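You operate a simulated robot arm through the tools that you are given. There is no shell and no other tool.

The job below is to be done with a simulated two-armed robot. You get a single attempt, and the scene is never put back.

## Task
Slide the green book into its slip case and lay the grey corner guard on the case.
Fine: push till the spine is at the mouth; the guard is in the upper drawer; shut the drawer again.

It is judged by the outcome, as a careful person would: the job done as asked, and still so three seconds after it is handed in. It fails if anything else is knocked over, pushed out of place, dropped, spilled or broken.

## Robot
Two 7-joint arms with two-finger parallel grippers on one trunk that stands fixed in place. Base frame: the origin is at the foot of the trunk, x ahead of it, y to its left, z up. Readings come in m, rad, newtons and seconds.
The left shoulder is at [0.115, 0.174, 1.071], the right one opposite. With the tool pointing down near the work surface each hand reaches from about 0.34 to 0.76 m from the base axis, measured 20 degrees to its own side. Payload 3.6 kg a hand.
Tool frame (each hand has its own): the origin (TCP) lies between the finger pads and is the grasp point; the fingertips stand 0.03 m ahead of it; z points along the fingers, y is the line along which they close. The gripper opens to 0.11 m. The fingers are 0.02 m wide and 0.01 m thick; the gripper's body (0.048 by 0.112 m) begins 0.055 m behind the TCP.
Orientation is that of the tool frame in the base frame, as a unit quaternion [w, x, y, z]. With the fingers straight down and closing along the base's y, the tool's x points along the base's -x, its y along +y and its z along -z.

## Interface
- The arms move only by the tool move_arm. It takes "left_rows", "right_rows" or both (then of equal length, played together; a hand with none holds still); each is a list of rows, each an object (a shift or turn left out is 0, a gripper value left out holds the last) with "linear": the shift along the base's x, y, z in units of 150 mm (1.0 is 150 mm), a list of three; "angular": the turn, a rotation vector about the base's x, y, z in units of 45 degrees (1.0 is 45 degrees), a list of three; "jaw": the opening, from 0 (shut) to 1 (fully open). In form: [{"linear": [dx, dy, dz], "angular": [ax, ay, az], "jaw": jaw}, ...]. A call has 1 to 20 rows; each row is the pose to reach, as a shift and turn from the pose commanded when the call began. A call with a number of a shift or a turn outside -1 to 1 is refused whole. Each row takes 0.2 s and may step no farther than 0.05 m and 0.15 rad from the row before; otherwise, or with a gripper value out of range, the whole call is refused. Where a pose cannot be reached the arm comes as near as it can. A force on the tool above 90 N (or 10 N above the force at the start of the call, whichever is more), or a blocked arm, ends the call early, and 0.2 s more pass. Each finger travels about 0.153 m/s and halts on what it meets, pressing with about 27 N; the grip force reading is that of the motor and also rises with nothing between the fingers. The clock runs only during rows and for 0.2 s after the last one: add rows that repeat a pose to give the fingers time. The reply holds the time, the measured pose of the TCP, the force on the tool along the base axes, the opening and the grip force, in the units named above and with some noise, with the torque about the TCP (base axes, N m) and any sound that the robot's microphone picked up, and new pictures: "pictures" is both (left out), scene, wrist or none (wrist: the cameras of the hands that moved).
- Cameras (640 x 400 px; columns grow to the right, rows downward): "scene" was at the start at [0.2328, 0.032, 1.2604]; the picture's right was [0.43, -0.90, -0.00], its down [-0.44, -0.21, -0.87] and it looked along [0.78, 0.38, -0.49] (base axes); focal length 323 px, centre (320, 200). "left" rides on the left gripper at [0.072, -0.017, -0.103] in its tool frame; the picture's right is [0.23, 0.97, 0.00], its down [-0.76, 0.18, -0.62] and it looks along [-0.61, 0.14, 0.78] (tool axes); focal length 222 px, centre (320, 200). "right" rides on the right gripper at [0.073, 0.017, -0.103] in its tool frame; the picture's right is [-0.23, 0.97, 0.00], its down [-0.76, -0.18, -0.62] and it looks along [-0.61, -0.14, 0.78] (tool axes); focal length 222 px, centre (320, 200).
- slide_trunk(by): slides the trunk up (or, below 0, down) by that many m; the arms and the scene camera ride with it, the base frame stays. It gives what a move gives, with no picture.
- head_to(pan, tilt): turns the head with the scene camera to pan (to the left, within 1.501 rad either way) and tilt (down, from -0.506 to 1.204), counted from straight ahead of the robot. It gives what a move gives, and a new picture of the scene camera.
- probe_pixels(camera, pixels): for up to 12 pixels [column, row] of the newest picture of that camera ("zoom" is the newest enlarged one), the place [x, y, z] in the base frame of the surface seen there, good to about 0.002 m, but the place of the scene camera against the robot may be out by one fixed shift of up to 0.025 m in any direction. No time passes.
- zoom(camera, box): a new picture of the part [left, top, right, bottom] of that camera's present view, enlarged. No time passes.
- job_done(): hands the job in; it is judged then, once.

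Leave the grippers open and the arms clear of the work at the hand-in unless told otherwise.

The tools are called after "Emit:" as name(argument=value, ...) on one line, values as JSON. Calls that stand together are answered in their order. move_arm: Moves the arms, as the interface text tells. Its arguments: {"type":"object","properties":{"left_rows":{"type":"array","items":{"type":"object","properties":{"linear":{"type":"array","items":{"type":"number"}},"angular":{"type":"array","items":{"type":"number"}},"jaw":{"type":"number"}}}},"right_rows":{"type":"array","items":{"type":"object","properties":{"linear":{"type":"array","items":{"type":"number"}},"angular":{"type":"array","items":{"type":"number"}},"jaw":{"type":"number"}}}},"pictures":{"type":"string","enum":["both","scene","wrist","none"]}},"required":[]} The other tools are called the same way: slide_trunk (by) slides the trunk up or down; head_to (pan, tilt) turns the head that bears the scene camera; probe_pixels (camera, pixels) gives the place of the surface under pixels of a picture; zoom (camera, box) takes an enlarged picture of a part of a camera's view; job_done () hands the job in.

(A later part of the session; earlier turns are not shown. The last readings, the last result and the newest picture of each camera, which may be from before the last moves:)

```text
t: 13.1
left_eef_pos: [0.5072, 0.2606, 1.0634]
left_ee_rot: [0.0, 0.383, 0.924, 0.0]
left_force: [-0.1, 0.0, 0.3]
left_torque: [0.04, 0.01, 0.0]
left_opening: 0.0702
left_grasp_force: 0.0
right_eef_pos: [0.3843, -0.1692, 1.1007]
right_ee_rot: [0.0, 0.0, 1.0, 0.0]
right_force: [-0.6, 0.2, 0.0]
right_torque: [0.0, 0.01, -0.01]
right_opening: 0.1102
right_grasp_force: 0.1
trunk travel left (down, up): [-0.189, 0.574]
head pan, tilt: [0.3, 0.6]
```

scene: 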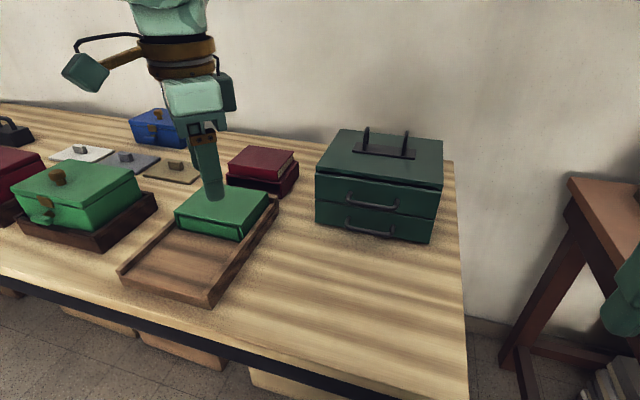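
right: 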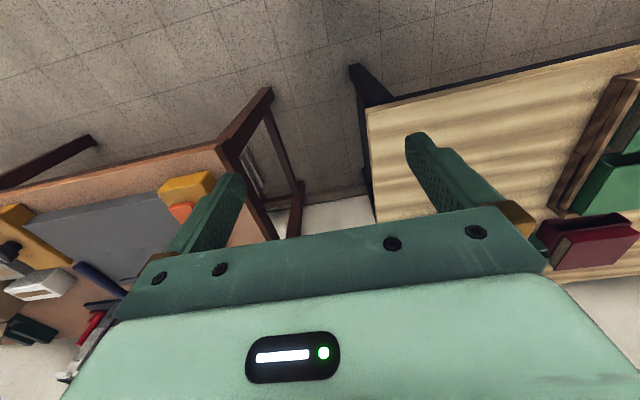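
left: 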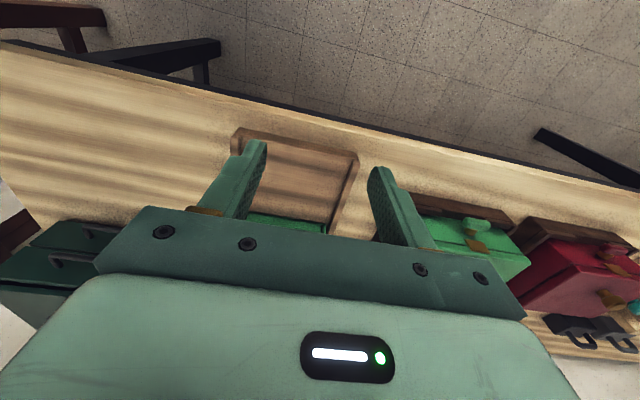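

The arm followed as expected. Next I'll do the second half of the turn while moving over toward the front of the cabinet.

Emit:
move_arm(left_rows=[{"linear": [0.13, -0.166, 0.0], "angular": [0, 0, -0.166]}, {"linear": [0.26, -0.333, 0.0], "angular": [0, 0, -0.333]}, {"linear": [0.4, -0.5, 0.0], "angular": [0, 0, -0.5]}, {"linear": [0.53, -0.666, 0.0], "angular": [0, 0, -0.666]}, {"linear": [0.66, -0.833, 0.0], "angular": [0, 0, -0.833]}, {"linear": [0.8, -1.0, 0.0], "angular": [0, 0, -1.0]}])

```text
t: 14.5
left_eef_pos: [0.5726, 0.2122, 1.0463]
left_ee_rot: [0.001, 0.676, 0.737, 0.0]
left_force: [0.1, 0.4, 0.1]
left_torque: [0.03, -0.04, 0.0]
left_opening: 0.0702
left_grasp_force: 0.0
left hand out of reach, approached as far as the arm can: row 4, 5, 6
right_eef_pos: [0.3823, -0.1674, 1.1009]
right_ee_rot: [-0.001, 0.0, 1.0, 0.0]
right_force: [0.4, 0.2, 0.3]
right_torque: [0.02, -0.02, 0.0]
right_opening: 0.1101
right_grasp_force: 0.2
trunk travel left (down, up): [-0.189, 0.574]
head pan, tilt: [0.3, 0.6]
```

scene: 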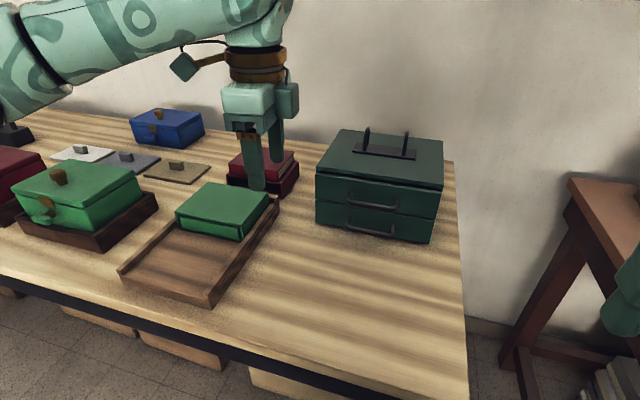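
left: 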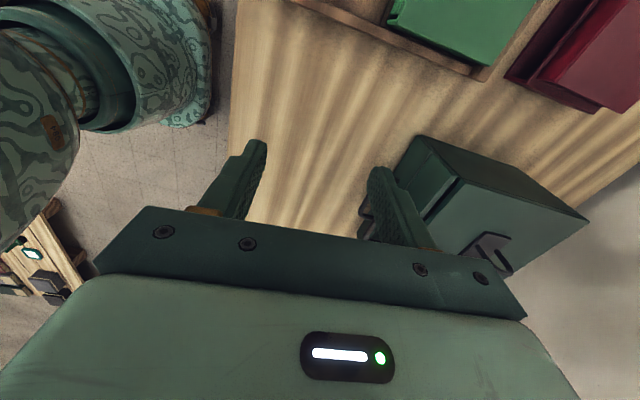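

The hand stopped short because at this height the wrist is too far above the shoulder (z=1.046 reached, y still 0.21). Raising the trunk puts the shoulder level with the wrist and gains reach, and gives the camera a better view into the drawer. Nothing is overhead, so I'll slide it up 0.22 m.

Emit:
slide_trunk(by=0.22)

```text
t: 16.8
left_eef_pos: [0.521, 0.2131, 1.3424]
left_ee_rot: [0.054, 0.672, 0.737, 0.049]
left_force: [1.0, -0.8, 0.9]
left_torque: [0.0, -0.02, -0.02]
left_opening: 0.0702
left_grasp_force: 0.0
right_eef_pos: [0.3809, -0.1679, 1.3188]
right_ee_rot: [0.0, 0.0, 1.0, 0.0]
right_force: [-1.1, 0.2, 0.5]
right_torque: [-0.02, -0.01, 0.02]
right_opening: 0.1099
right_grasp_force: 0.1
trunk travel left (down, up): [-0.409, 0.354]
head pan, tilt: [0.3, 0.6]
```

The left hand rode up with a slight tilt. I'll make a one-row hold to see where it settles before commanding more.

Emit:
move_arm(left_rows=[{"linear": [0, 0, 0]}, {"linear": [0, 0, 0]}], pictures="scene")

```text
t: 17.4
left_eef_pos: [0.5194, 0.2127, 1.3429]
left_ee_rot: [0.054, 0.672, 0.737, 0.049]
left_force: [-0.8, -0.4, 0.9]
left_torque: [0.02, -0.01, -0.02]
left_opening: 0.0699
left_grasp_force: 0.0
right_eef_pos: [0.3811, -0.1691, 1.3183]
right_ee_rot: [-0.001, 0.0, 1.0, 0.0]
right_force: [1.0, -0.4, -0.7]
right_torque: [0.0, 0.0, 0.0]
right_opening: 0.1101
right_grasp_force: 0.0
trunk travel left (down, up): [-0.409, 0.354]
head pan, tilt: [0.3, 0.6]
```

scene: 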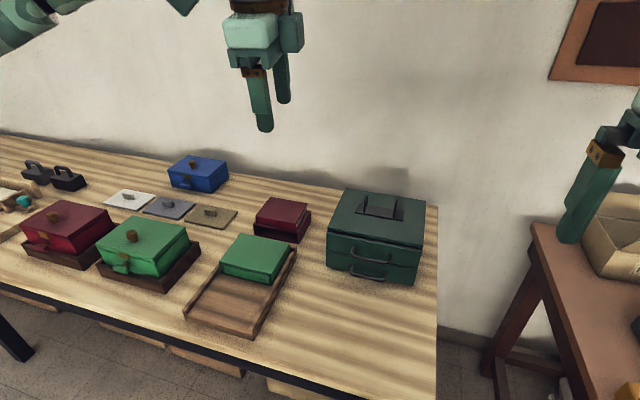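

The hand is at (0.52, 0.213, 1.343) with about 8° of forward tilt and 5° of yaw missing. I'll lower it 0.15 m while straightening the orientation.

Emit:
move_arm(left_rows=[{"linear": [0, 0, -0.25], "angular": [0, 0.05, -0.03]}, {"linear": [0, 0, -0.5], "angular": [0, 0.1, -0.06]}, {"linear": [0, 0, -0.75], "angular": [0, 0.15, -0.09]}, {"linear": [0, 0, -1.0], "angular": [0, 0.186, -0.117]}, {"linear": [0, 0, -1.0], "angular": [0, 0.186, -0.117]}], pictures="none")

```text
t: 18.6
left_eef_pos: [0.5178, 0.2138, 1.1927]
left_ee_rot: [0.003, 0.708, 0.707, -0.003]
left_force: [0.5, -0.2, 0.2]
left_torque: [0.0, -0.03, 0.01]
left_opening: 0.0701
left_grasp_force: 0.1
right_eef_pos: [0.3802, -0.1688, 1.3199]
right_ee_rot: [-0.001, 0.0, 1.0, 0.0]
right_force: [0.6, -0.6, 0.0]
right_torque: [0.02, -0.01, -0.01]
right_opening: 0.1099
right_grasp_force: 0.0
trunk travel left (down, up): [-0.409, 0.354]
head pan, tilt: [0.3, 0.6]
```

The orientation is now straight down at yaw -90°. Next I'll go to a viewing spot in front of and above the handle, at about (0.62, 0.10, 1.06).

Emit:
move_arm(left_rows=[{"linear": [0.14, -0.15, -0.18]}, {"linear": [0.28, -0.3, -0.36]}, {"linear": [0.42, -0.45, -0.54]}, {"linear": [0.56, -0.6, -0.72]}, {"linear": [0.68, -0.76, -0.88]}, {"linear": [0.68, -0.76, -0.88]}])

```text
t: 20.0
left_eef_pos: [0.5119, 0.1986, 1.1096]
left_ee_rot: [0.003, 0.707, 0.707, -0.003]
left_force: [0.3, -0.3, 0.5]
left_torque: [0.01, -0.01, 0.0]
left_opening: 0.07
left_grasp_force: 0.0
left hand out of reach, approached as far as the arm can: row 1, 2, 3, 4, 5, 6
right_eef_pos: [0.3808, -0.1688, 1.3187]
right_ee_rot: [-0.001, 0.001, 1.0, 0.0]
right_force: [-0.9, 0.2, -0.5]
right_torque: [0.02, 0.03, -0.04]
right_opening: 0.1101
right_grasp_force: 0.2
trunk travel left (down, up): [-0.409, 0.354]
head pan, tilt: [0.3, 0.6]
```

scene: 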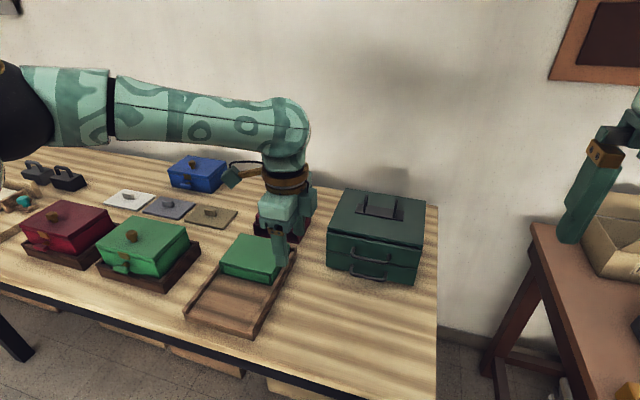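
left: 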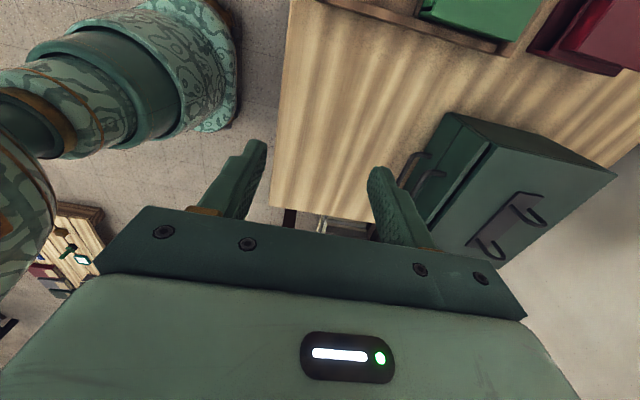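

Even the first small step was limited, so this is a wrist joint limit at yaw -90° and not a matter of reach. I'll turn the hand back toward yaw 0 (+45° now, the rest next), where the arm has more freedom.

Emit:
move_arm(left_rows=[{"angular": [0, 0, 0.166]}, {"angular": [0, 0, 0.333]}, {"angular": [0, 0, 0.5]}, {"angular": [0, 0, 0.666]}, {"angular": [0, 0, 0.833]}, {"angular": [0, 0, 1.0]}], pictures="none")

Emit:
move_arm(left_rows=[{"angular": [0, 0, 0.166]}, {"angular": [0, 0, 0.333]}, {"angular": [0, 0, 0.5]}, {"angular": [0, 0, 0.666]}, {"angular": [0, 0, 0.833]}, {"angular": [0, 0, 1.0]}], pictures="scene")

```text
t: 21.4
left_eef_pos: [0.5104, 0.1999, 1.1104]
left_ee_rot: [0.003, 0.382, 0.924, -0.002]
left_force: [-0.3, 0.1, 0.0]
left_torque: [0.0, -0.01, -0.01]
left_opening: 0.0699
left_grasp_force: 0.0
right_eef_pos: [0.381, -0.1686, 1.3196]
right_ee_rot: [0.0, 0.0, 1.0, 0.0]
right_force: [0.5, -0.5, 0.6]
right_torque: [0.0, -0.01, 0.0]
right_opening: 0.1101
right_grasp_force: 0.0
trunk travel left (down, up): [-0.409, 0.354]
head pan, tilt: [0.3, 0.6]
```

```text
t: 22.8
left_eef_pos: [0.5124, 0.1989, 1.1103]
left_ee_rot: [0.004, 0.0, 1.0, 0.0]
left_force: [0.6, 0.0, 0.1]
left_torque: [-0.03, 0.01, -0.03]
left_opening: 0.07
left_grasp_force: 0.0
right_eef_pos: [0.3821, -0.168, 1.3194]
right_ee_rot: [0.0, -0.001, 1.0, 0.0]
right_force: [0.6, -0.5, -0.4]
right_torque: [-0.01, 0.04, 0.0]
right_opening: 0.11
right_grasp_force: 0.1
trunk travel left (down, up): [-0.409, 0.354]
head pan, tilt: [0.3, 0.6]
```

scene: 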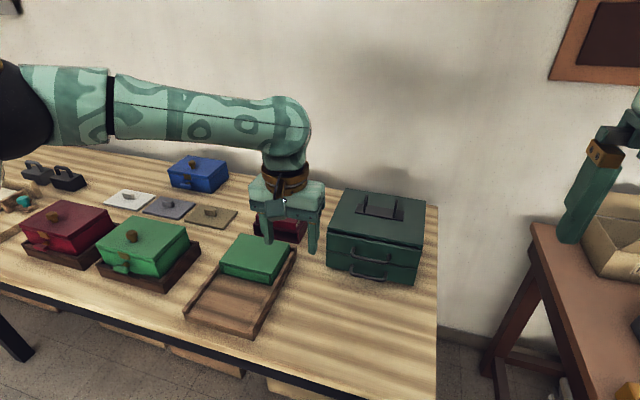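

The hand is back at yaw 0. I'll try moving toward the cabinet front at (0.62, 0.10, 1.06) in this orientation.

Emit:
move_arm(left_rows=[{"linear": [0.12, -0.13, -0.05]}, {"linear": [0.24, -0.26, -0.1]}, {"linear": [0.36, -0.39, -0.16]}, {"linear": [0.48, -0.52, -0.22]}, {"linear": [0.6, -0.6, -0.28]}, {"linear": [0.7, -0.66, -0.33]}])

```text
t: 24.2
left_eef_pos: [0.5112, 0.1967, 1.1091]
left_ee_rot: [0.004, 0.0, 1.0, 0.0]
left_force: [0.0, 0.6, 0.6]
left_torque: [0.03, -0.01, -0.03]
left_opening: 0.0702
left_grasp_force: 0.0
left hand out of reach, approached as far as the arm can: row 1, 2, 3, 4, 5, 6
right_eef_pos: [0.3808, -0.168, 1.3203]
right_ee_rot: [0.0, 0.0, 1.0, 0.0]
right_force: [0.5, -0.3, 0.4]
right_torque: [0.0, 0.0, 0.04]
right_opening: 0.1099
right_grasp_force: 0.0
trunk travel left (down, up): [-0.409, 0.354]
head pan, tilt: [0.3, 0.6]
```

scene: 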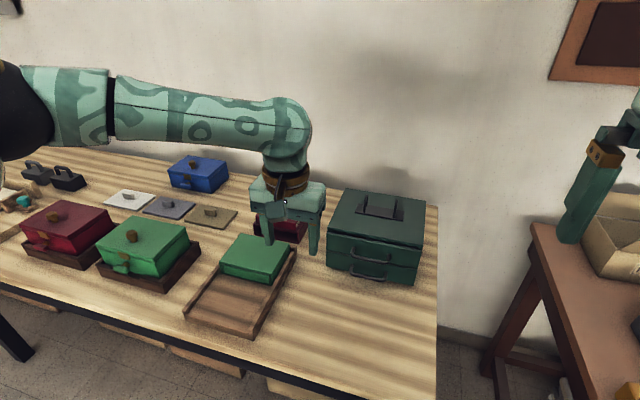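
left: 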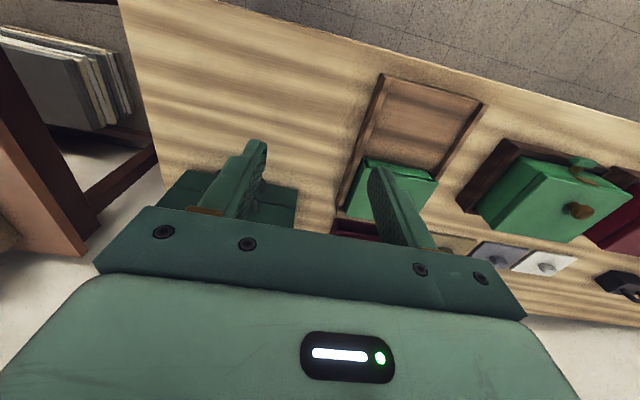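

The arm is stuck in an awkward elbow-out posture. I'll turn the head to look at the whole left arm.

Emit:
head_to(pan=0.9, tilt=0.1)

```text
t: 25.2
left_eef_pos: [0.511, 0.1959, 1.1087]
left_ee_rot: [0.004, 0.001, 1.0, -0.001]
left_force: [0.1, 0.7, -0.1]
left_torque: [0.01, -0.03, 0.01]
left_opening: 0.0702
left_grasp_force: 0.0
right_eef_pos: [0.3813, -0.1692, 1.3198]
right_ee_rot: [0.0, 0.0, 1.0, -0.001]
right_force: [0.9, 0.1, -0.2]
right_torque: [0.01, 0.0, 0.02]
right_opening: 0.1102
right_grasp_force: 0.0
trunk travel left (down, up): [-0.409, 0.354]
head pan, tilt: [0.901, 0.099]
```

scene: 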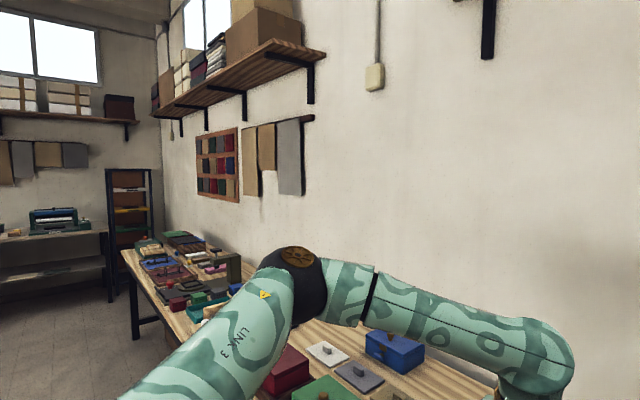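

The elbow has swung far out to the left. I'll retreat the hand toward its comfortable starting area at (0.41, 0.33, 1.11), so the arm can unwind before I try again.

Emit:
move_arm(left_rows=[{"linear": [-0.12, 0.15, 0.0]}, {"linear": [-0.24, 0.3, 0.0]}, {"linear": [-0.36, 0.45, 0.0]}, {"linear": [-0.48, 0.6, 0.0]}, {"linear": [-0.6, 0.75, 0.0]}, {"linear": [-0.7, 0.9, 0.0]}, {"linear": [-0.7, 0.9, 0.0]}], pictures="scene")

```text
t: 26.8
left_eef_pos: [0.4042, 0.3327, 1.1078]
left_ee_rot: [0.003, 0.001, 1.0, 0.0]
left_force: [0.0, 1.1, -0.1]
left_torque: [0.02, 0.0, 0.01]
left_opening: 0.0698
left_grasp_force: 0.1
right_eef_pos: [0.381, -0.1698, 1.3198]
right_ee_rot: [-0.001, -0.001, 1.0, 0.0]
right_force: [0.5, -0.1, -0.3]
right_torque: [0.02, 0.04, 0.0]
right_opening: 0.11
right_grasp_force: 0.0
trunk travel left (down, up): [-0.409, 0.354]
head pan, tilt: [0.901, 0.099]
```

scene: 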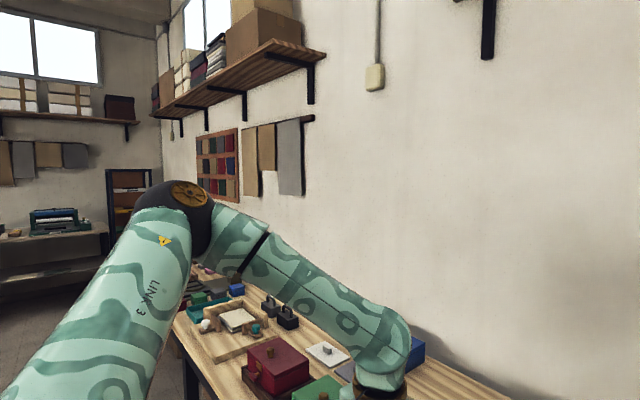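

The arm unwound a bit. I'll try going forward again at a lower height, dropping to z≈1.0 and advancing toward (0.54, 0.19).

Emit:
move_arm(left_rows=[{"linear": [0.0, -0.1, -0.25]}, {"linear": [0.0, -0.2, -0.5]}, {"linear": [0.1, -0.35, -0.7]}, {"linear": [0.25, -0.5, -0.7]}, {"linear": [0.4, -0.65, -0.7]}, {"linear": [0.55, -0.8, -0.7]}, {"linear": [0.7, -0.9, -0.7]}, {"linear": [0.85, -0.95, -0.7]}], pictures="scene")

```text
t: 28.6
left_eef_pos: [0.4928, 0.2241, 1.0315]
left_ee_rot: [0.005, 0.002, 1.0, 0.0]
left_force: [1.0, 0.1, -0.1]
left_torque: [0.01, 0.0, 0.0]
left_opening: 0.07
left_grasp_force: 0.1
left hand out of reach, approached as far as the arm can: row 6, 7, 8
right_eef_pos: [0.3816, -0.1681, 1.3196]
right_ee_rot: [0.0, 0.0, 1.0, 0.0]
right_force: [-0.6, -0.7, -0.1]
right_torque: [0.01, -0.01, 0.01]
right_opening: 0.1099
right_grasp_force: 0.0
trunk travel left (down, up): [-0.409, 0.354]
head pan, tilt: [0.901, 0.099]
```

scene: 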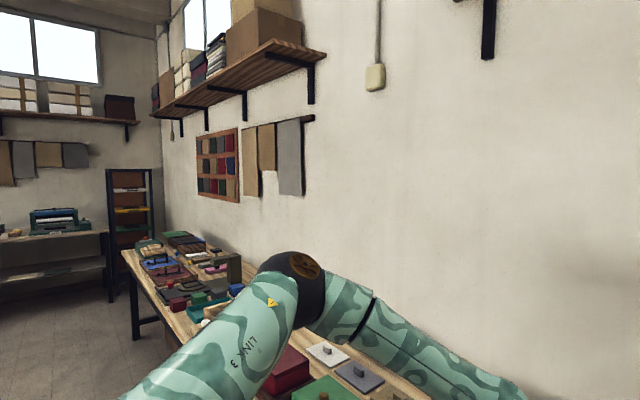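

The left arm is limited again near y≈0.22. I'll look at the right arm's posture for comparison, since it started near the middle (y≈-0.02) without trouble.

Emit:
head_to(pan=-0.8, tilt=0.15)

```text
t: 30.4
left_eef_pos: [0.4926, 0.2233, 1.0324]
left_ee_rot: [0.004, 0.001, 1.0, 0.0]
left_force: [-0.5, 0.2, -0.3]
left_torque: [-0.01, -0.03, -0.01]
left_opening: 0.0702
left_grasp_force: 0.1
right_eef_pos: [0.3815, -0.1694, 1.3189]
right_ee_rot: [0.0, 0.0, 1.0, 0.0]
right_force: [0.5, -0.9, 0.1]
right_torque: [-0.01, 0.01, 0.02]
right_opening: 0.1099
right_grasp_force: 0.0
trunk travel left (down, up): [-0.409, 0.354]
head pan, tilt: [-0.799, 0.15]
```

scene: 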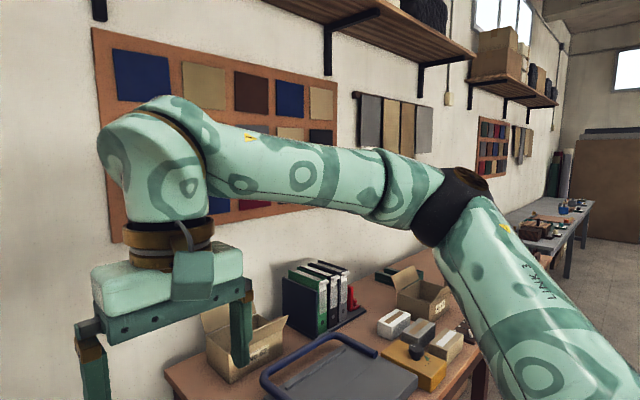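

Both arms use an elbow-out posture. I'll probe which directions the left hand is still free in from here, starting with small test moves in pure +x, pure -y and then down.

Emit:
move_arm(left_rows=[{"linear": [0.15, 0, 0]}, {"linear": [0.3, 0, 0]}], pictures="none")

Emit:
move_arm(left_rows=[{"linear": [0, -0.15, 0]}, {"linear": [0, -0.3, 0]}], pictures="none")

Emit:
move_arm(left_rows=[{"linear": [0, 0, -0.15]}, {"linear": [0, 0, -0.3]}], pictures="none")

```text
t: 31.0
left_eef_pos: [0.5119, 0.2383, 1.0437]
left_ee_rot: [0.003, 0.001, 1.0, 0.0]
left_force: [-0.6, -0.6, -0.3]
left_torque: [0.0, 0.01, -0.01]
left_opening: 0.07
left_grasp_force: 0.1
left hand out of reach, approached as far as the arm can: row 1, 2
right_eef_pos: [0.3816, -0.1685, 1.3196]
right_ee_rot: [0.0, 0.0, 1.0, 0.001]
right_force: [-0.5, 0.0, 0.4]
right_torque: [-0.01, 0.01, 0.0]
right_opening: 0.11
right_grasp_force: 0.0
trunk travel left (down, up): [-0.409, 0.354]
head pan, tilt: [-0.799, 0.15]
```

```text
t: 31.6
left_eef_pos: [0.4962, 0.2109, 1.0553]
left_ee_rot: [0.006, 0.001, 1.0, 0.0]
left_force: [0.5, -0.3, -0.6]
left_torque: [-0.02, 0.03, 0.01]
left_opening: 0.0701
left_grasp_force: 0.0
left hand out of reach, approached as far as the arm can: row 1, 2
right_eef_pos: [0.3808, -0.1677, 1.3191]
right_ee_rot: [0.0, 0.0, 1.0, 0.0]
right_force: [0.4, 0.1, 0.1]
right_torque: [-0.02, 0.02, 0.0]
right_opening: 0.11
right_grasp_force: 0.1
trunk travel left (down, up): [-0.409, 0.354]
head pan, tilt: [-0.799, 0.15]
```

```text
t: 32.2
left_eef_pos: [0.4815, 0.2237, 1.0206]
left_ee_rot: [0.004, 0.002, 1.0, 0.0]
left_force: [-0.6, -0.4, 0.1]
left_torque: [0.0, -0.02, 0.0]
left_opening: 0.07
left_grasp_force: 0.2
left hand out of reach, approached as far as the arm can: row 1, 2
right_eef_pos: [0.381, -0.1684, 1.3196]
right_ee_rot: [0.0, 0.0, 1.0, -0.001]
right_force: [0.1, 0.1, 0.0]
right_torque: [-0.02, 0.04, -0.01]
right_opening: 0.1099
right_grasp_force: 0.1
trunk travel left (down, up): [-0.409, 0.354]
head pan, tilt: [-0.799, 0.15]
```

The boundary behaves like a joint limit in this posture. I'll measure the right arm's elbow and wrist in this picture by probing, to understand the arm's geometry.

Emit:
probe_pixels(camera="scene", pixels=[[455, 190], [440, 230], [540, 330], [600, 390], [160, 160], [250, 160], [350, 185], [165, 230], [170, 270], [480, 190], [100, 170], [410, 190]])

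Emit:
head_to(pan=0.8, tilt=0.4)

```text
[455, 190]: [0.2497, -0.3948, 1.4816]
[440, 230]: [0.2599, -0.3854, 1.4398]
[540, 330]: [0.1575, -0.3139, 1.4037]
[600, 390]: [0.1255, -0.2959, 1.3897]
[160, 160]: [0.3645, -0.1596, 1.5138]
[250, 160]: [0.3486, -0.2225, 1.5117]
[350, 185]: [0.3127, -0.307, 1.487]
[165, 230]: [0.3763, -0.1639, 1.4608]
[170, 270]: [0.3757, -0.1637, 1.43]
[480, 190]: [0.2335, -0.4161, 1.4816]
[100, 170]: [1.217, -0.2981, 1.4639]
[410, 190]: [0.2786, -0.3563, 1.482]
```

```text
t: 33.8
left_eef_pos: [0.4827, 0.224, 1.0208]
left_ee_rot: [0.005, 0.0, 1.0, 0.0]
left_force: [0.6, -0.1, -0.1]
left_torque: [0.0, 0.0, -0.02]
left_opening: 0.0701
left_grasp_force: 0.2
right_eef_pos: [0.3825, -0.1696, 1.3187]
right_ee_rot: [-0.001, 0.0, 1.0, 0.0]
right_force: [0.9, -0.1, 0.4]
right_torque: [-0.02, 0.04, -0.04]
right_opening: 0.1099
right_grasp_force: 0.0
trunk travel left (down, up): [-0.409, 0.354]
head pan, tilt: [0.799, 0.4]
```

scene: 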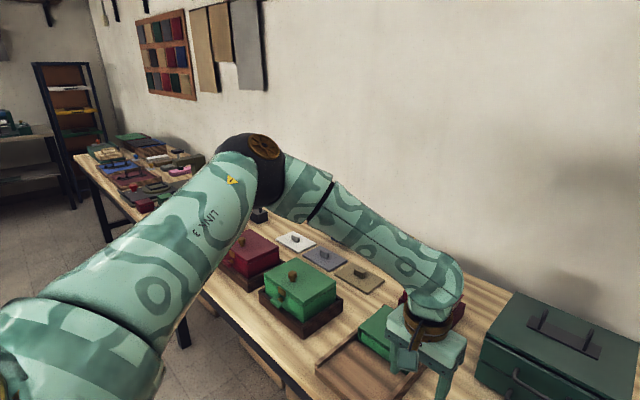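

I'll probe the left arm's elbow, wrist and forearm in this picture the same way.

Emit:
probe_pixels(camera="scene", pixels=[[255, 165], [270, 180], [215, 220], [150, 280], [70, 340], [310, 190], [370, 240], [430, 270], [445, 295], [430, 325], [430, 350], [255, 145]])

```text
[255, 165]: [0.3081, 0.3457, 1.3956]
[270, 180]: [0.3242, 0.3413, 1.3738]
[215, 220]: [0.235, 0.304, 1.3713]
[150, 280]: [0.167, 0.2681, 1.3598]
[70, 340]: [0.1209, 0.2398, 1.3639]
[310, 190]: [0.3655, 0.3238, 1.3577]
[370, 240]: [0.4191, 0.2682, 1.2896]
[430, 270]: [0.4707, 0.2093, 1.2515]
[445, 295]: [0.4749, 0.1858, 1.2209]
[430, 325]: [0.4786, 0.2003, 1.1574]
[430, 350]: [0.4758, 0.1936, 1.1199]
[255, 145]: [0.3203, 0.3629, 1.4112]
```

The blocked direction lies along the forearm (elbow ≈(0.31, 0.36, 1.37), wrist ≈(0.48, 0.21, 1.21)), so likely two joints are at their limits. I'll test whether raising the hand and moving right at greater height is free, as the right arm manages when mirrored.

Emit:
move_arm(left_rows=[{"linear": [0, 0, 0.3]}, {"linear": [0, 0, 0.6]}, {"linear": [0, 0, 0.9]}, {"linear": [0, -0.2, 1.0]}, {"linear": [0, -0.4, 1.0]}, {"linear": [0, -0.6, 1.0]}, {"linear": [0, -0.8, 1.0]}], pictures="scene")

```text
t: 35.4
left_eef_pos: [0.4604, 0.1435, 1.174]
left_ee_rot: [0.005, 0.001, 1.0, 0.0]
left_force: [-0.2, 0.3, 0.2]
left_torque: [-0.01, -0.01, 0.01]
left_opening: 0.0702
left_grasp_force: 0.1
left hand out of reach, approached as far as the arm can: row 6, 7
right_eef_pos: [0.3814, -0.1696, 1.3195]
right_ee_rot: [0.0, 0.0, 1.0, 0.0]
right_force: [0.4, 0.4, 0.2]
right_torque: [0.02, -0.02, 0.01]
right_opening: 0.11
right_grasp_force: 0.0
trunk travel left (down, up): [-0.409, 0.354]
head pan, tilt: [0.799, 0.4]
```

scene: 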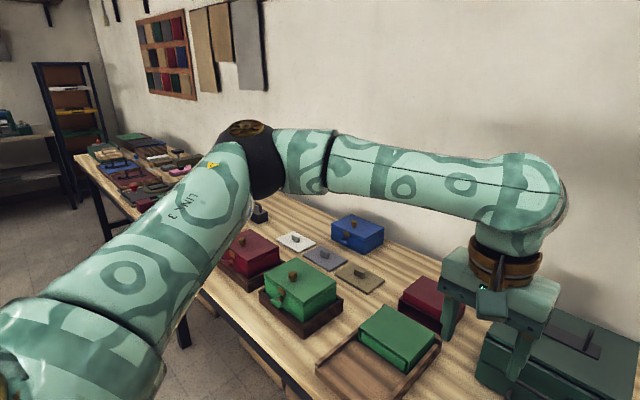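

The elbow didn't move while the hand did. The right arm began at the mirror of (0.41, 0.02, trunk height), so I'll bring the left hand close to the body there first, then extend forward from that posture.

Emit:
move_arm(left_rows=[{"linear": [-0.1, 0, 0.25]}, {"linear": [-0.2, 0, 0.5]}, {"linear": [-0.3, -0.1, 0.7]}, {"linear": [-0.35, -0.3, 0.8]}, {"linear": [-0.35, -0.5, 0.8]}, {"linear": [-0.35, -0.7, 0.8]}, {"linear": [-0.35, -0.85, 0.8]}], pictures="scene")

```text
t: 37.0
left_eef_pos: [0.4024, 0.1233, 1.2727]
left_ee_rot: [0.004, 0.001, 1.0, -0.001]
left_force: [-0.5, -0.1, -0.5]
left_torque: [-0.01, 0.0, 0.05]
left_opening: 0.0701
left_grasp_force: 0.1
left hand out of reach, approached as far as the arm can: row 4, 5, 6, 7
right_eef_pos: [0.3823, -0.1696, 1.319]
right_ee_rot: [-0.001, -0.001, 1.0, 0.0]
right_force: [0.2, 0.5, 0.4]
right_torque: [0.02, -0.02, 0.02]
right_opening: 0.1096
right_grasp_force: 0.0
trunk travel left (down, up): [-0.409, 0.354]
head pan, tilt: [0.799, 0.4]
```

scene: 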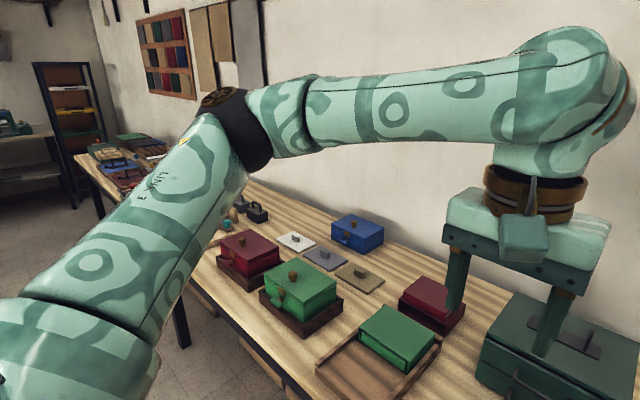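

It stops at y≈0.12 here. I'll test whether the hand's yaw matters by turning -45° in place and then trying to move right again.

Emit:
move_arm(left_rows=[{"angular": [0, 0, -0.166]}, {"angular": [0, 0, -0.333]}, {"angular": [0, 0, -0.5]}, {"angular": [0, 0, -0.666]}, {"angular": [0, 0, -0.833]}, {"angular": [0, 0, -1.0]}, {"linear": [0, -0.2, 0], "angular": [0, 0, -1.0]}, {"linear": [0, -0.4, 0], "angular": [0, 0, -1.0]}, {"linear": [0, -0.6, 0], "angular": [0, 0, -1.0]}], pictures="scene")

```text
t: 39.0
left_eef_pos: [0.3909, 0.1173, 1.2669]
left_ee_rot: [0.005, 0.384, 0.923, -0.002]
left_force: [0.2, -0.2, -1.0]
left_torque: [-0.01, 0.0, 0.01]
left_opening: 0.0698
left_grasp_force: 0.1
left hand out of reach, approached as far as the arm can: row 7, 8, 9
right_eef_pos: [0.3811, -0.1686, 1.3182]
right_ee_rot: [0.0, 0.0, 1.0, 0.0]
right_force: [0.5, 0.4, 0.3]
right_torque: [-0.04, 0.01, -0.04]
right_opening: 0.11
right_grasp_force: 0.0
trunk travel left (down, up): [-0.409, 0.354]
head pan, tilt: [0.799, 0.4]
```

scene: 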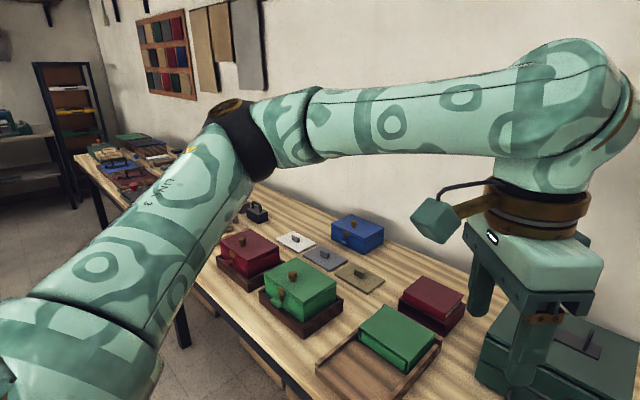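

Yaw doesn't matter here. I'll probe the arm in this picture to work out which joints are at their limits.

Emit:
probe_pixels(camera="scene", pixels=[[235, 110], [250, 145], [200, 190], [150, 240], [100, 290], [60, 340], [320, 120], [400, 110], [480, 100], [570, 90], [540, 200], [530, 250]])

Emit:
head_to(pan=1.3, tilt=0.7)

```text
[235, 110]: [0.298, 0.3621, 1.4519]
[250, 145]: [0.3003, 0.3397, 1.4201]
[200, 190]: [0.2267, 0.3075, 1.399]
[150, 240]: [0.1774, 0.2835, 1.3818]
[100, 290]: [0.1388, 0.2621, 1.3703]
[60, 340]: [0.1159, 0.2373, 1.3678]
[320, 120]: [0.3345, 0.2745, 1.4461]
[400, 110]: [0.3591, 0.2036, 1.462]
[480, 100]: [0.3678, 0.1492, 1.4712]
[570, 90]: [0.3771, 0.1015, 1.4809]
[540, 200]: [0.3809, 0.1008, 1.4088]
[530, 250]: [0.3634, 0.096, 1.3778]
```

```text
t: 40.0
left_eef_pos: [0.3914, 0.1168, 1.2662]
left_ee_rot: [0.005, 0.383, 0.924, -0.002]
left_force: [0.4, 0.4, -0.1]
left_torque: [-0.02, -0.01, 0.0]
left_opening: 0.07
left_grasp_force: 0.1
right_eef_pos: [0.3826, -0.1688, 1.3199]
right_ee_rot: [0.0, 0.0, 1.0, 0.0]
right_force: [-0.2, 0.4, 0.8]
right_torque: [0.01, 0.0, -0.03]
right_opening: 0.11
right_grasp_force: 0.1
trunk travel left (down, up): [-0.409, 0.354]
head pan, tilt: [1.3, 0.7]
```

scene: 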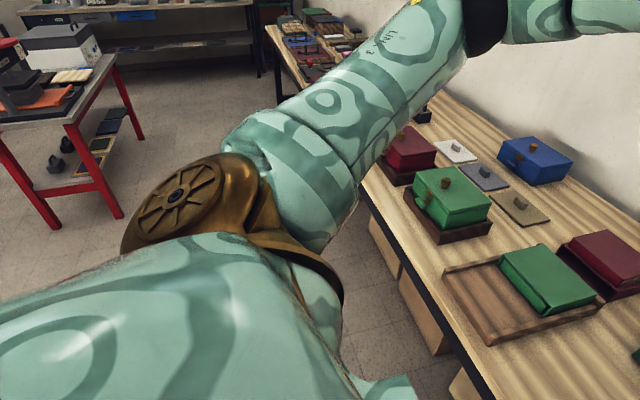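

The right arm started at the mirror of a spot the left can't reach now, so a better posture must exist. I'll send the right hand back along its path to (0.41, -0.02) and look at its posture.

Emit:
move_arm(right_rows=[{"linear": [0.05, 0.25, -0.05]}, {"linear": [0.1, 0.5, -0.1]}, {"linear": [0.15, 0.75, -0.15]}, {"linear": [0.2, 1.0, -0.2]}, {"linear": [0.2, 1.0, -0.2]}], pictures="none")

Emit:
head_to(pan=-0.8, tilt=0.4)

```text
t: 41.2
left_eef_pos: [0.3907, 0.116, 1.2667]
left_ee_rot: [0.005, 0.383, 0.924, -0.001]
left_force: [-0.9, -0.5, -0.1]
left_torque: [0.01, 0.0, 0.01]
left_opening: 0.07
left_grasp_force: 0.1
right_eef_pos: [0.4106, -0.0176, 1.2898]
right_ee_rot: [-0.001, -0.001, 1.0, 0.001]
right_force: [0.7, -0.7, -0.3]
right_torque: [0.02, -0.02, 0.01]
right_opening: 0.11
right_grasp_force: 0.1
trunk travel left (down, up): [-0.409, 0.354]
head pan, tilt: [1.3, 0.7]
```

```text
t: 43.2
left_eef_pos: [0.3911, 0.117, 1.2677]
left_ee_rot: [0.005, 0.383, 0.924, -0.001]
left_force: [0.1, 0.2, -0.2]
left_torque: [0.02, -0.01, -0.05]
left_opening: 0.0699
left_grasp_force: 0.1
right_eef_pos: [0.4118, -0.017, 1.2917]
right_ee_rot: [0.0, 0.0, 1.0, 0.0]
right_force: [-0.5, -0.2, -0.9]
right_torque: [0.01, -0.03, -0.04]
right_opening: 0.1099
right_grasp_force: 0.1
trunk travel left (down, up): [-0.409, 0.354]
head pan, tilt: [-0.799, 0.4]
```

scene: 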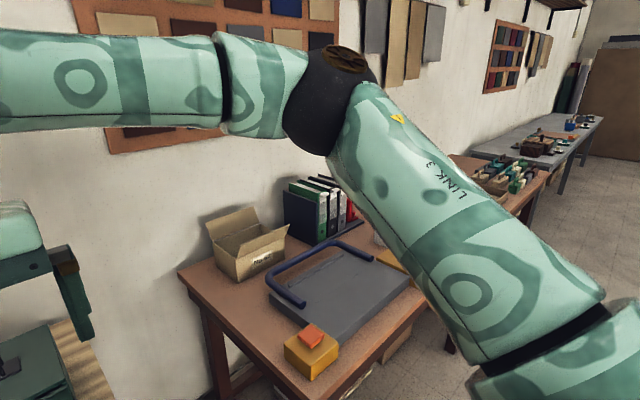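

Emit:
probe_pixels(camera="scene", pixels=[[340, 80], [360, 140], [400, 190], [450, 240], [500, 290], [550, 340], [290, 90], [200, 85], [120, 85], [40, 85], [320, 120], [15, 230]])

```text
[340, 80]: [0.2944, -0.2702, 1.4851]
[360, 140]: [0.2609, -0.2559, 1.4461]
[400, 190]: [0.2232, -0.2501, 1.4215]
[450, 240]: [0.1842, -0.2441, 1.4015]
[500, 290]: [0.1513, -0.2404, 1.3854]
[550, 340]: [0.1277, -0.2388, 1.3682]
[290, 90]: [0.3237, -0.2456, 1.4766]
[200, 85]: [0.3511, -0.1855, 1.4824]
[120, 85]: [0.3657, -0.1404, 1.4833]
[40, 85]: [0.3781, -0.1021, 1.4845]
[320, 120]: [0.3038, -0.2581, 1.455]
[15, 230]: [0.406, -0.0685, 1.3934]
```

The right arm's upper arm points nearly forward but raised about 30°, while the left's is stuck low and to the side. It looks as if the shoulder can't point within about 30° of straight ahead. Raising the left hand first should lift its elbow and free it, so I'll go up 0.15 m while unturning the yaw, then move right.

Emit:
move_arm(left_rows=[{"linear": [-0.02, 0.05, 0.16], "angular": [0, 0, 0.166]}, {"linear": [-0.04, 0.1, 0.32], "angular": [0, 0, 0.333]}, {"linear": [-0.06, 0.1, 0.48], "angular": [0, 0, 0.5]}, {"linear": [-0.06, 0.1, 0.64], "angular": [0, 0, 0.666]}, {"linear": [-0.06, 0.1, 0.8], "angular": [0, 0, 0.833]}, {"linear": [-0.06, 0.1, 1.0], "angular": [0, 0, 1.0]}], pictures="none")

Emit:
move_arm(right_rows=[{"linear": [-0.05, -0.25, 0.05]}, {"linear": [-0.1, -0.5, 0.1]}, {"linear": [-0.15, -0.75, 0.15]}, {"linear": [-0.2, -1.0, 0.2]}], left_rows=[{"linear": [0, -0.1, 0]}, {"linear": [0, -0.2, 0]}, {"linear": [0, -0.35, 0]}, {"linear": [0, -0.5, 0]}], pictures="none")

```text
t: 44.6
left_eef_pos: [0.4335, 0.1676, 1.3466]
left_ee_rot: [0.026, 0.014, 1.0, -0.006]
left_force: [-0.2, 0.1, 0.3]
left_torque: [-0.03, -0.01, 0.0]
left_opening: 0.07
left_grasp_force: 0.0
left hand out of reach, approached as far as the arm can: row 3, 4, 5, 6
right_eef_pos: [0.4084, -0.0173, 1.2901]
right_ee_rot: [0.001, 0.001, 1.0, 0.0]
right_force: [-0.6, -0.2, 0.0]
right_torque: [0.0, -0.01, -0.06]
right_opening: 0.1102
right_grasp_force: 0.0
trunk travel left (down, up): [-0.409, 0.354]
head pan, tilt: [-0.799, 0.4]
```

```text
t: 45.6
left_eef_pos: [0.4224, 0.1446, 1.3431]
left_ee_rot: [0.025, 0.015, 1.0, -0.006]
left_force: [0.0, 0.0, 0.5]
left_torque: [0.03, -0.02, -0.01]
left_opening: 0.0702
left_grasp_force: 0.1
left hand out of reach, approached as far as the arm can: row 2, 3, 4
right_eef_pos: [0.3797, -0.1698, 1.3188]
right_ee_rot: [0.0, 0.0, 1.0, 0.001]
right_force: [-0.7, -0.1, -0.5]
right_torque: [0.0, 0.03, 0.03]
right_opening: 0.1102
right_grasp_force: 0.1
trunk travel left (down, up): [-0.409, 0.354]
head pan, tilt: [-0.799, 0.4]
```

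Upward is limited too. I'll look at the left arm's posture once more and measure its upper arm direction.

Emit:
head_to(pan=0.8, tilt=0.3)

```text
t: 47.2
left_eef_pos: [0.4238, 0.1467, 1.3422]
left_ee_rot: [0.027, 0.015, 0.999, -0.007]
left_force: [-0.6, 0.7, 0.2]
left_torque: [-0.01, 0.01, 0.0]
left_opening: 0.07
left_grasp_force: 0.0
right_eef_pos: [0.3807, -0.1677, 1.3183]
right_ee_rot: [0.0, 0.0, 1.0, 0.0]
right_force: [-0.5, -0.3, 0.1]
right_torque: [-0.02, 0.0, 0.02]
right_opening: 0.1099
right_grasp_force: 0.0
trunk travel left (down, up): [-0.409, 0.354]
head pan, tilt: [0.799, 0.3]
```

scene: 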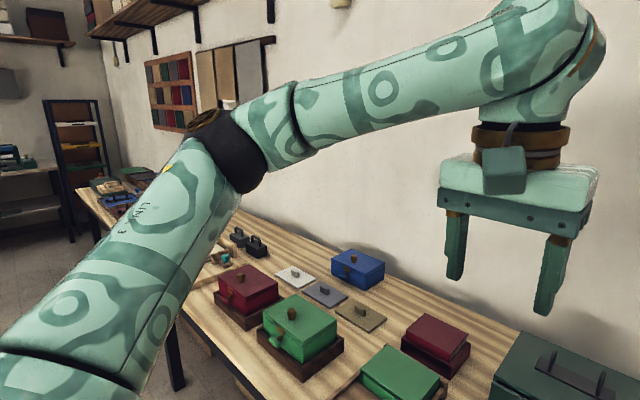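

Emit:
probe_pixels(camera="scene", pixels=[[215, 130], [230, 160], [190, 200], [150, 240], [110, 280], [60, 330], [300, 120], [380, 95], [450, 70], [530, 60], [520, 150], [510, 200]])

```text
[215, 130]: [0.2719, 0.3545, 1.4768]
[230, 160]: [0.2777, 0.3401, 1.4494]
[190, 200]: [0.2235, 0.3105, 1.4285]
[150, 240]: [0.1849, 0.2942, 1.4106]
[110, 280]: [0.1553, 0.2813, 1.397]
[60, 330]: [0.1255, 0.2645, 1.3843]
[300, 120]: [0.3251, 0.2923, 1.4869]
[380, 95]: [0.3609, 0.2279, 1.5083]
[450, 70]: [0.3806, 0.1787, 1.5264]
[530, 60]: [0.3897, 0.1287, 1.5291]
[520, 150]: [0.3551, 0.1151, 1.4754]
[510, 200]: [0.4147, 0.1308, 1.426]
```

The left arm is now nearly the mirror image of the right arm's posture at (0.38, -0.17, 1.32), and the right moved smoothly from there to the middle. I'll place the left at exactly that mirrored pose and fix the small tilt, then follow the mirrored path inward.

Emit:
move_arm(left_rows=[{"linear": [-0.1, 0.06, -0.06], "angular": [0.01, 0.03, 0.02]}, {"linear": [-0.2, 0.11, -0.11], "angular": [0.019, 0.069, 0.038]}, {"linear": [-0.285, 0.155, -0.155], "angular": [0.019, 0.069, 0.038]}, {"linear": [-0.285, 0.155, -0.155], "angular": [0.019, 0.069, 0.038]}], pictures="none")

Emit:
move_arm(left_rows=[{"linear": [0.04, -0.2, -0.04]}, {"linear": [0.08, -0.4, -0.08]}, {"linear": [0.12, -0.6, -0.12]}, {"linear": [0.16, -0.8, -0.16]}, {"linear": [0.2, -1.0, -0.2]}], pictures="none")

```text
t: 48.2
left_eef_pos: [0.3954, 0.1676, 1.3186]
left_ee_rot: [0.002, 0.0, 1.0, 0.001]
left_force: [-0.1, -0.4, 0.2]
left_torque: [0.0, 0.03, 0.04]
left_opening: 0.07
left_grasp_force: 0.0
left hand out of reach, approached as far as the arm can: row 2, 3, 4
right_eef_pos: [0.3813, -0.1687, 1.3176]
right_ee_rot: [0.0, 0.0, 1.0, 0.0]
right_force: [-0.2, -0.4, 0.1]
right_torque: [0.04, 0.03, -0.02]
right_opening: 0.1097
right_grasp_force: 0.1
trunk travel left (down, up): [-0.409, 0.354]
head pan, tilt: [0.799, 0.3]
```

```text
t: 49.4
left_eef_pos: [0.3899, 0.1267, 1.2984]
left_ee_rot: [-0.002, 0.001, 1.0, 0.002]
left_force: [-0.2, 0.3, 0.4]
left_torque: [-0.01, 0.05, -0.01]
left_opening: 0.0697
left_grasp_force: 0.0
left hand out of reach, approached as far as the arm can: row 2, 3, 4, 5
right_eef_pos: [0.3799, -0.1661, 1.3191]
right_ee_rot: [0.0, 0.001, 1.0, 0.0]
right_force: [-0.7, 0.1, 0.0]
right_torque: [0.01, 0.01, 0.01]
right_opening: 0.1101
right_grasp_force: 0.1
trunk travel left (down, up): [-0.409, 0.354]
head pan, tilt: [0.799, 0.3]
```

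The left is a centimetre or two off that posture and keeps catching. I'll return it toward its original start pose (y≈0.416, same height relative to the trunk), where its posture was healthy, and then approach along the mirrored path.

Emit:
move_arm(left_rows=[{"linear": [0.02, 0.2, 0.0]}, {"linear": [0.02, 0.4, 0.02]}, {"linear": [0.02, 0.6, 0.03]}, {"linear": [0.02, 0.8, 0.04]}, {"linear": [0.02, 1.0, 0.05]}], pictures="none")

Emit:
move_arm(left_rows=[{"linear": [0.0, 0.2, 0.0]}, {"linear": [0.0, 0.4, 0.0]}, {"linear": [0.0, 0.6, 0.0]}, {"linear": [0.0, 0.8, 0.0]}, {"linear": [0.0, 0.93, 0.0]}], pictures="scene")

```text
t: 50.6
left_eef_pos: [0.3938, 0.2786, 1.3101]
left_ee_rot: [-0.002, 0.0, 1.0, 0.001]
left_force: [-0.8, 0.0, -0.4]
left_torque: [0.01, 0.02, 0.03]
left_opening: 0.0705
left_grasp_force: 0.0
right_eef_pos: [0.3814, -0.1654, 1.3186]
right_ee_rot: [0.0, 0.0, 1.0, -0.001]
right_force: [-0.4, -0.8, 1.3]
right_torque: [0.0, -0.02, 0.04]
right_opening: 0.1103
right_grasp_force: 0.1
trunk travel left (down, up): [-0.409, 0.354]
head pan, tilt: [0.799, 0.3]
```

```text
t: 51.8
left_eef_pos: [0.3951, 0.42, 1.3061]
left_ee_rot: [-0.002, 0.0, 1.0, 0.002]
left_force: [-0.7, -0.3, 0.0]
left_torque: [0.02, 0.0, -0.02]
left_opening: 0.0703
left_grasp_force: 0.1
right_eef_pos: [0.381, -0.1671, 1.319]
right_ee_rot: [0.0, 0.0, 1.0, 0.0]
right_force: [-0.2, -0.8, 1.3]
right_torque: [-0.01, -0.02, -0.01]
right_opening: 0.11
right_grasp_force: 0.1
trunk travel left (down, up): [-0.409, 0.354]
head pan, tilt: [0.799, 0.3]
```

scene: 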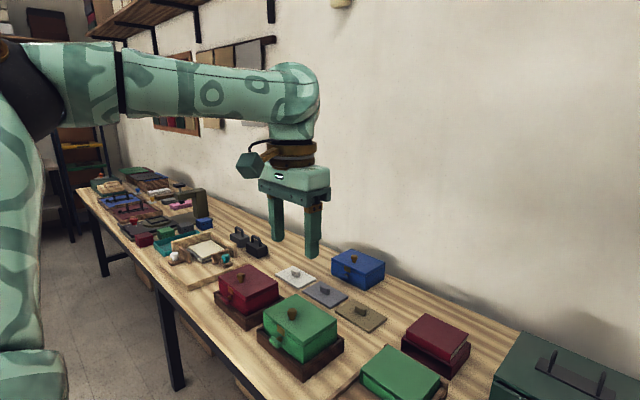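

All directions are free here. I'll look at the upper arm at this healthy pose to compare its direction.

Emit:
head_to(pan=1.3, tilt=0.3)

```text
t: 52.8
left_eef_pos: [0.3957, 0.4199, 1.3068]
left_ee_rot: [-0.001, 0.0, 1.0, 0.001]
left_force: [0.4, 0.3, -0.4]
left_torque: [0.02, 0.0, 0.0]
left_opening: 0.0699
left_grasp_force: 0.2
right_eef_pos: [0.3811, -0.1671, 1.3181]
right_ee_rot: [0.0, 0.0, 1.0, 0.0]
right_force: [-0.7, 0.3, -0.3]
right_torque: [0.03, 0.0, 0.01]
right_opening: 0.11
right_grasp_force: 0.1
trunk travel left (down, up): [-0.409, 0.354]
head pan, tilt: [1.3, 0.3]
```

scene: 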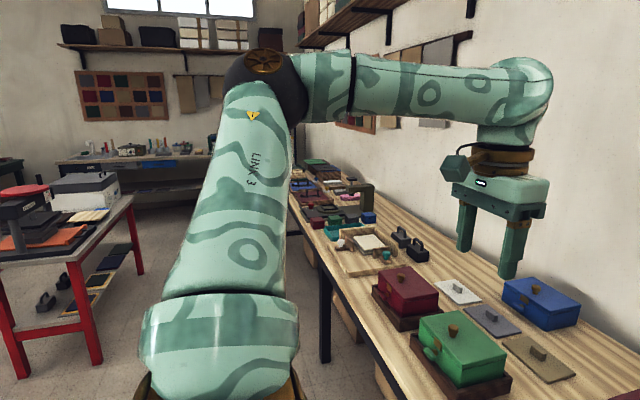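

Emit:
probe_pixels(camera="scene", pixels=[[260, 70], [265, 100], [250, 140], [240, 200], [230, 260], [220, 320], [220, 380], [330, 85], [420, 90], [500, 95], [510, 160], [500, 195]])

```text
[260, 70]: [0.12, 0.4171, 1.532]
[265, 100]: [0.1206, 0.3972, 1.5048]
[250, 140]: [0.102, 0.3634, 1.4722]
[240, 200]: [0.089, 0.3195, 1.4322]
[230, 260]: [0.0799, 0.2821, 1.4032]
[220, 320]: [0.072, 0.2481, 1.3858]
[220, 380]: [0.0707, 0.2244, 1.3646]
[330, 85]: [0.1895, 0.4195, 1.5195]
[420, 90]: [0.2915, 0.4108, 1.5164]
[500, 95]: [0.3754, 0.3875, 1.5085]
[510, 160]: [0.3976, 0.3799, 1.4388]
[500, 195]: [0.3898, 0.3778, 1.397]
```

Posture is healthy here. Since straight-down reach at the cabinet is limited for this arm, I'll use a tilted grip on the drawer handle. The tool will point forward, right and 30° down, with the fingers closing roughly vertically around the bar. That keeps the wrist to the left, in the arm's free region. First I'll lower the trunk back to its start height.

Emit:
slide_trunk(by=-0.22)

Emit:
head_to(pan=0.35, tilt=0.55)

```text
t: 55.1
left_eef_pos: [0.3926, 0.4204, 1.0891]
left_ee_rot: [0.002, -0.002, 1.0, 0.002]
left_force: [-0.6, 0.1, 0.6]
left_torque: [0.01, -0.02, 0.0]
left_opening: 0.07
left_grasp_force: 0.1
right_eef_pos: [0.3802, -0.1697, 1.1009]
right_ee_rot: [0.0, 0.0, 1.0, 0.0]
right_force: [0.0, 0.1, -0.7]
right_torque: [0.04, -0.04, 0.02]
right_opening: 0.1099
right_grasp_force: 0.1
trunk travel left (down, up): [-0.189, 0.574]
head pan, tilt: [1.3, 0.3]
```

```text
t: 56.3
left_eef_pos: [0.3935, 0.4197, 1.0888]
left_ee_rot: [0.001, -0.001, 1.0, 0.003]
left_force: [-0.5, -0.2, -0.3]
left_torque: [0.05, -0.01, 0.01]
left_opening: 0.0698
left_grasp_force: 0.0
right_eef_pos: [0.3808, -0.1692, 1.0983]
right_ee_rot: [0.0, 0.0, 1.0, 0.0]
right_force: [-0.6, 0.4, -0.2]
right_torque: [0.01, -0.05, 0.0]
right_opening: 0.1101
right_grasp_force: 0.1
trunk travel left (down, up): [-0.189, 0.574]
head pan, tilt: [0.351, 0.55]
```

scene: 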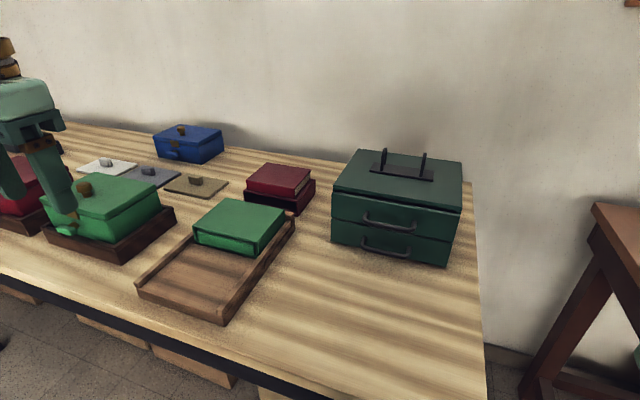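

Now I'll turn the hand in three parts of 38.5° about the axis (0.221, -0.548, -0.806) while drifting forward and right. This is part one.

Emit:
move_arm(left_rows=[{"linear": [0.056, -0.062, -0.018], "angular": [0.038, -0.094, -0.138]}, {"linear": [0.112, -0.124, -0.036], "angular": [0.076, -0.188, -0.276]}, {"linear": [0.168, -0.186, -0.054], "angular": [0.113, -0.281, -0.414]}, {"linear": [0.224, -0.248, -0.072], "angular": [0.151, -0.375, -0.552]}, {"linear": [0.28, -0.31, -0.09], "angular": [0.189, -0.469, -0.69]}], pictures="none")

Emit:
move_arm(left_rows=[{"linear": [0.056, -0.062, -0.018], "angular": [0.038, -0.094, -0.138]}, {"linear": [0.112, -0.124, -0.036], "angular": [0.076, -0.188, -0.276]}, {"linear": [0.168, -0.186, -0.054], "angular": [0.113, -0.281, -0.414]}, {"linear": [0.224, -0.248, -0.072], "angular": [0.151, -0.375, -0.552]}, {"linear": [0.28, -0.31, -0.09], "angular": [0.189, -0.469, -0.69]}], pictures="scene")

```text
t: 57.5
left_eef_pos: [0.4355, 0.3728, 1.0752]
left_ee_rot: [0.183, 0.265, 0.944, 0.075]
left_force: [0.2, 0.0, -0.4]
left_torque: [0.02, -0.01, 0.0]
left_opening: 0.07
left_grasp_force: 0.1
right_eef_pos: [0.382, -0.1684, 1.1006]
right_ee_rot: [-0.001, 0.0, 1.0, 0.0]
right_force: [0.1, -0.2, 0.6]
right_torque: [0.0, -0.01, -0.01]
right_opening: 0.1102
right_grasp_force: 0.0
trunk travel left (down, up): [-0.189, 0.574]
head pan, tilt: [0.351, 0.55]
```

```text
t: 58.7
left_eef_pos: [0.4789, 0.3261, 1.0621]
left_ee_rot: [0.344, 0.501, 0.782, 0.138]
left_force: [0.2, 0.5, 1.0]
left_torque: [0.02, -0.03, 0.0]
left_opening: 0.0699
left_grasp_force: 0.0
right_eef_pos: [0.3805, -0.1679, 1.0994]
right_ee_rot: [-0.001, 0.0, 1.0, 0.0]
right_force: [-0.3, 0.3, 0.0]
right_torque: [0.03, 0.04, -0.02]
right_opening: 0.1102
right_grasp_force: 0.0
trunk travel left (down, up): [-0.189, 0.574]
head pan, tilt: [0.351, 0.55]
```

scene: 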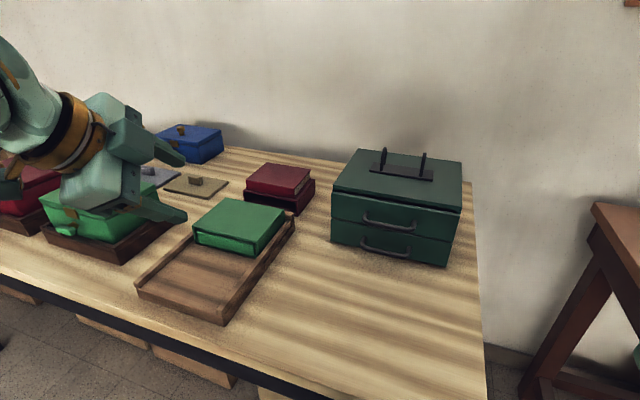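

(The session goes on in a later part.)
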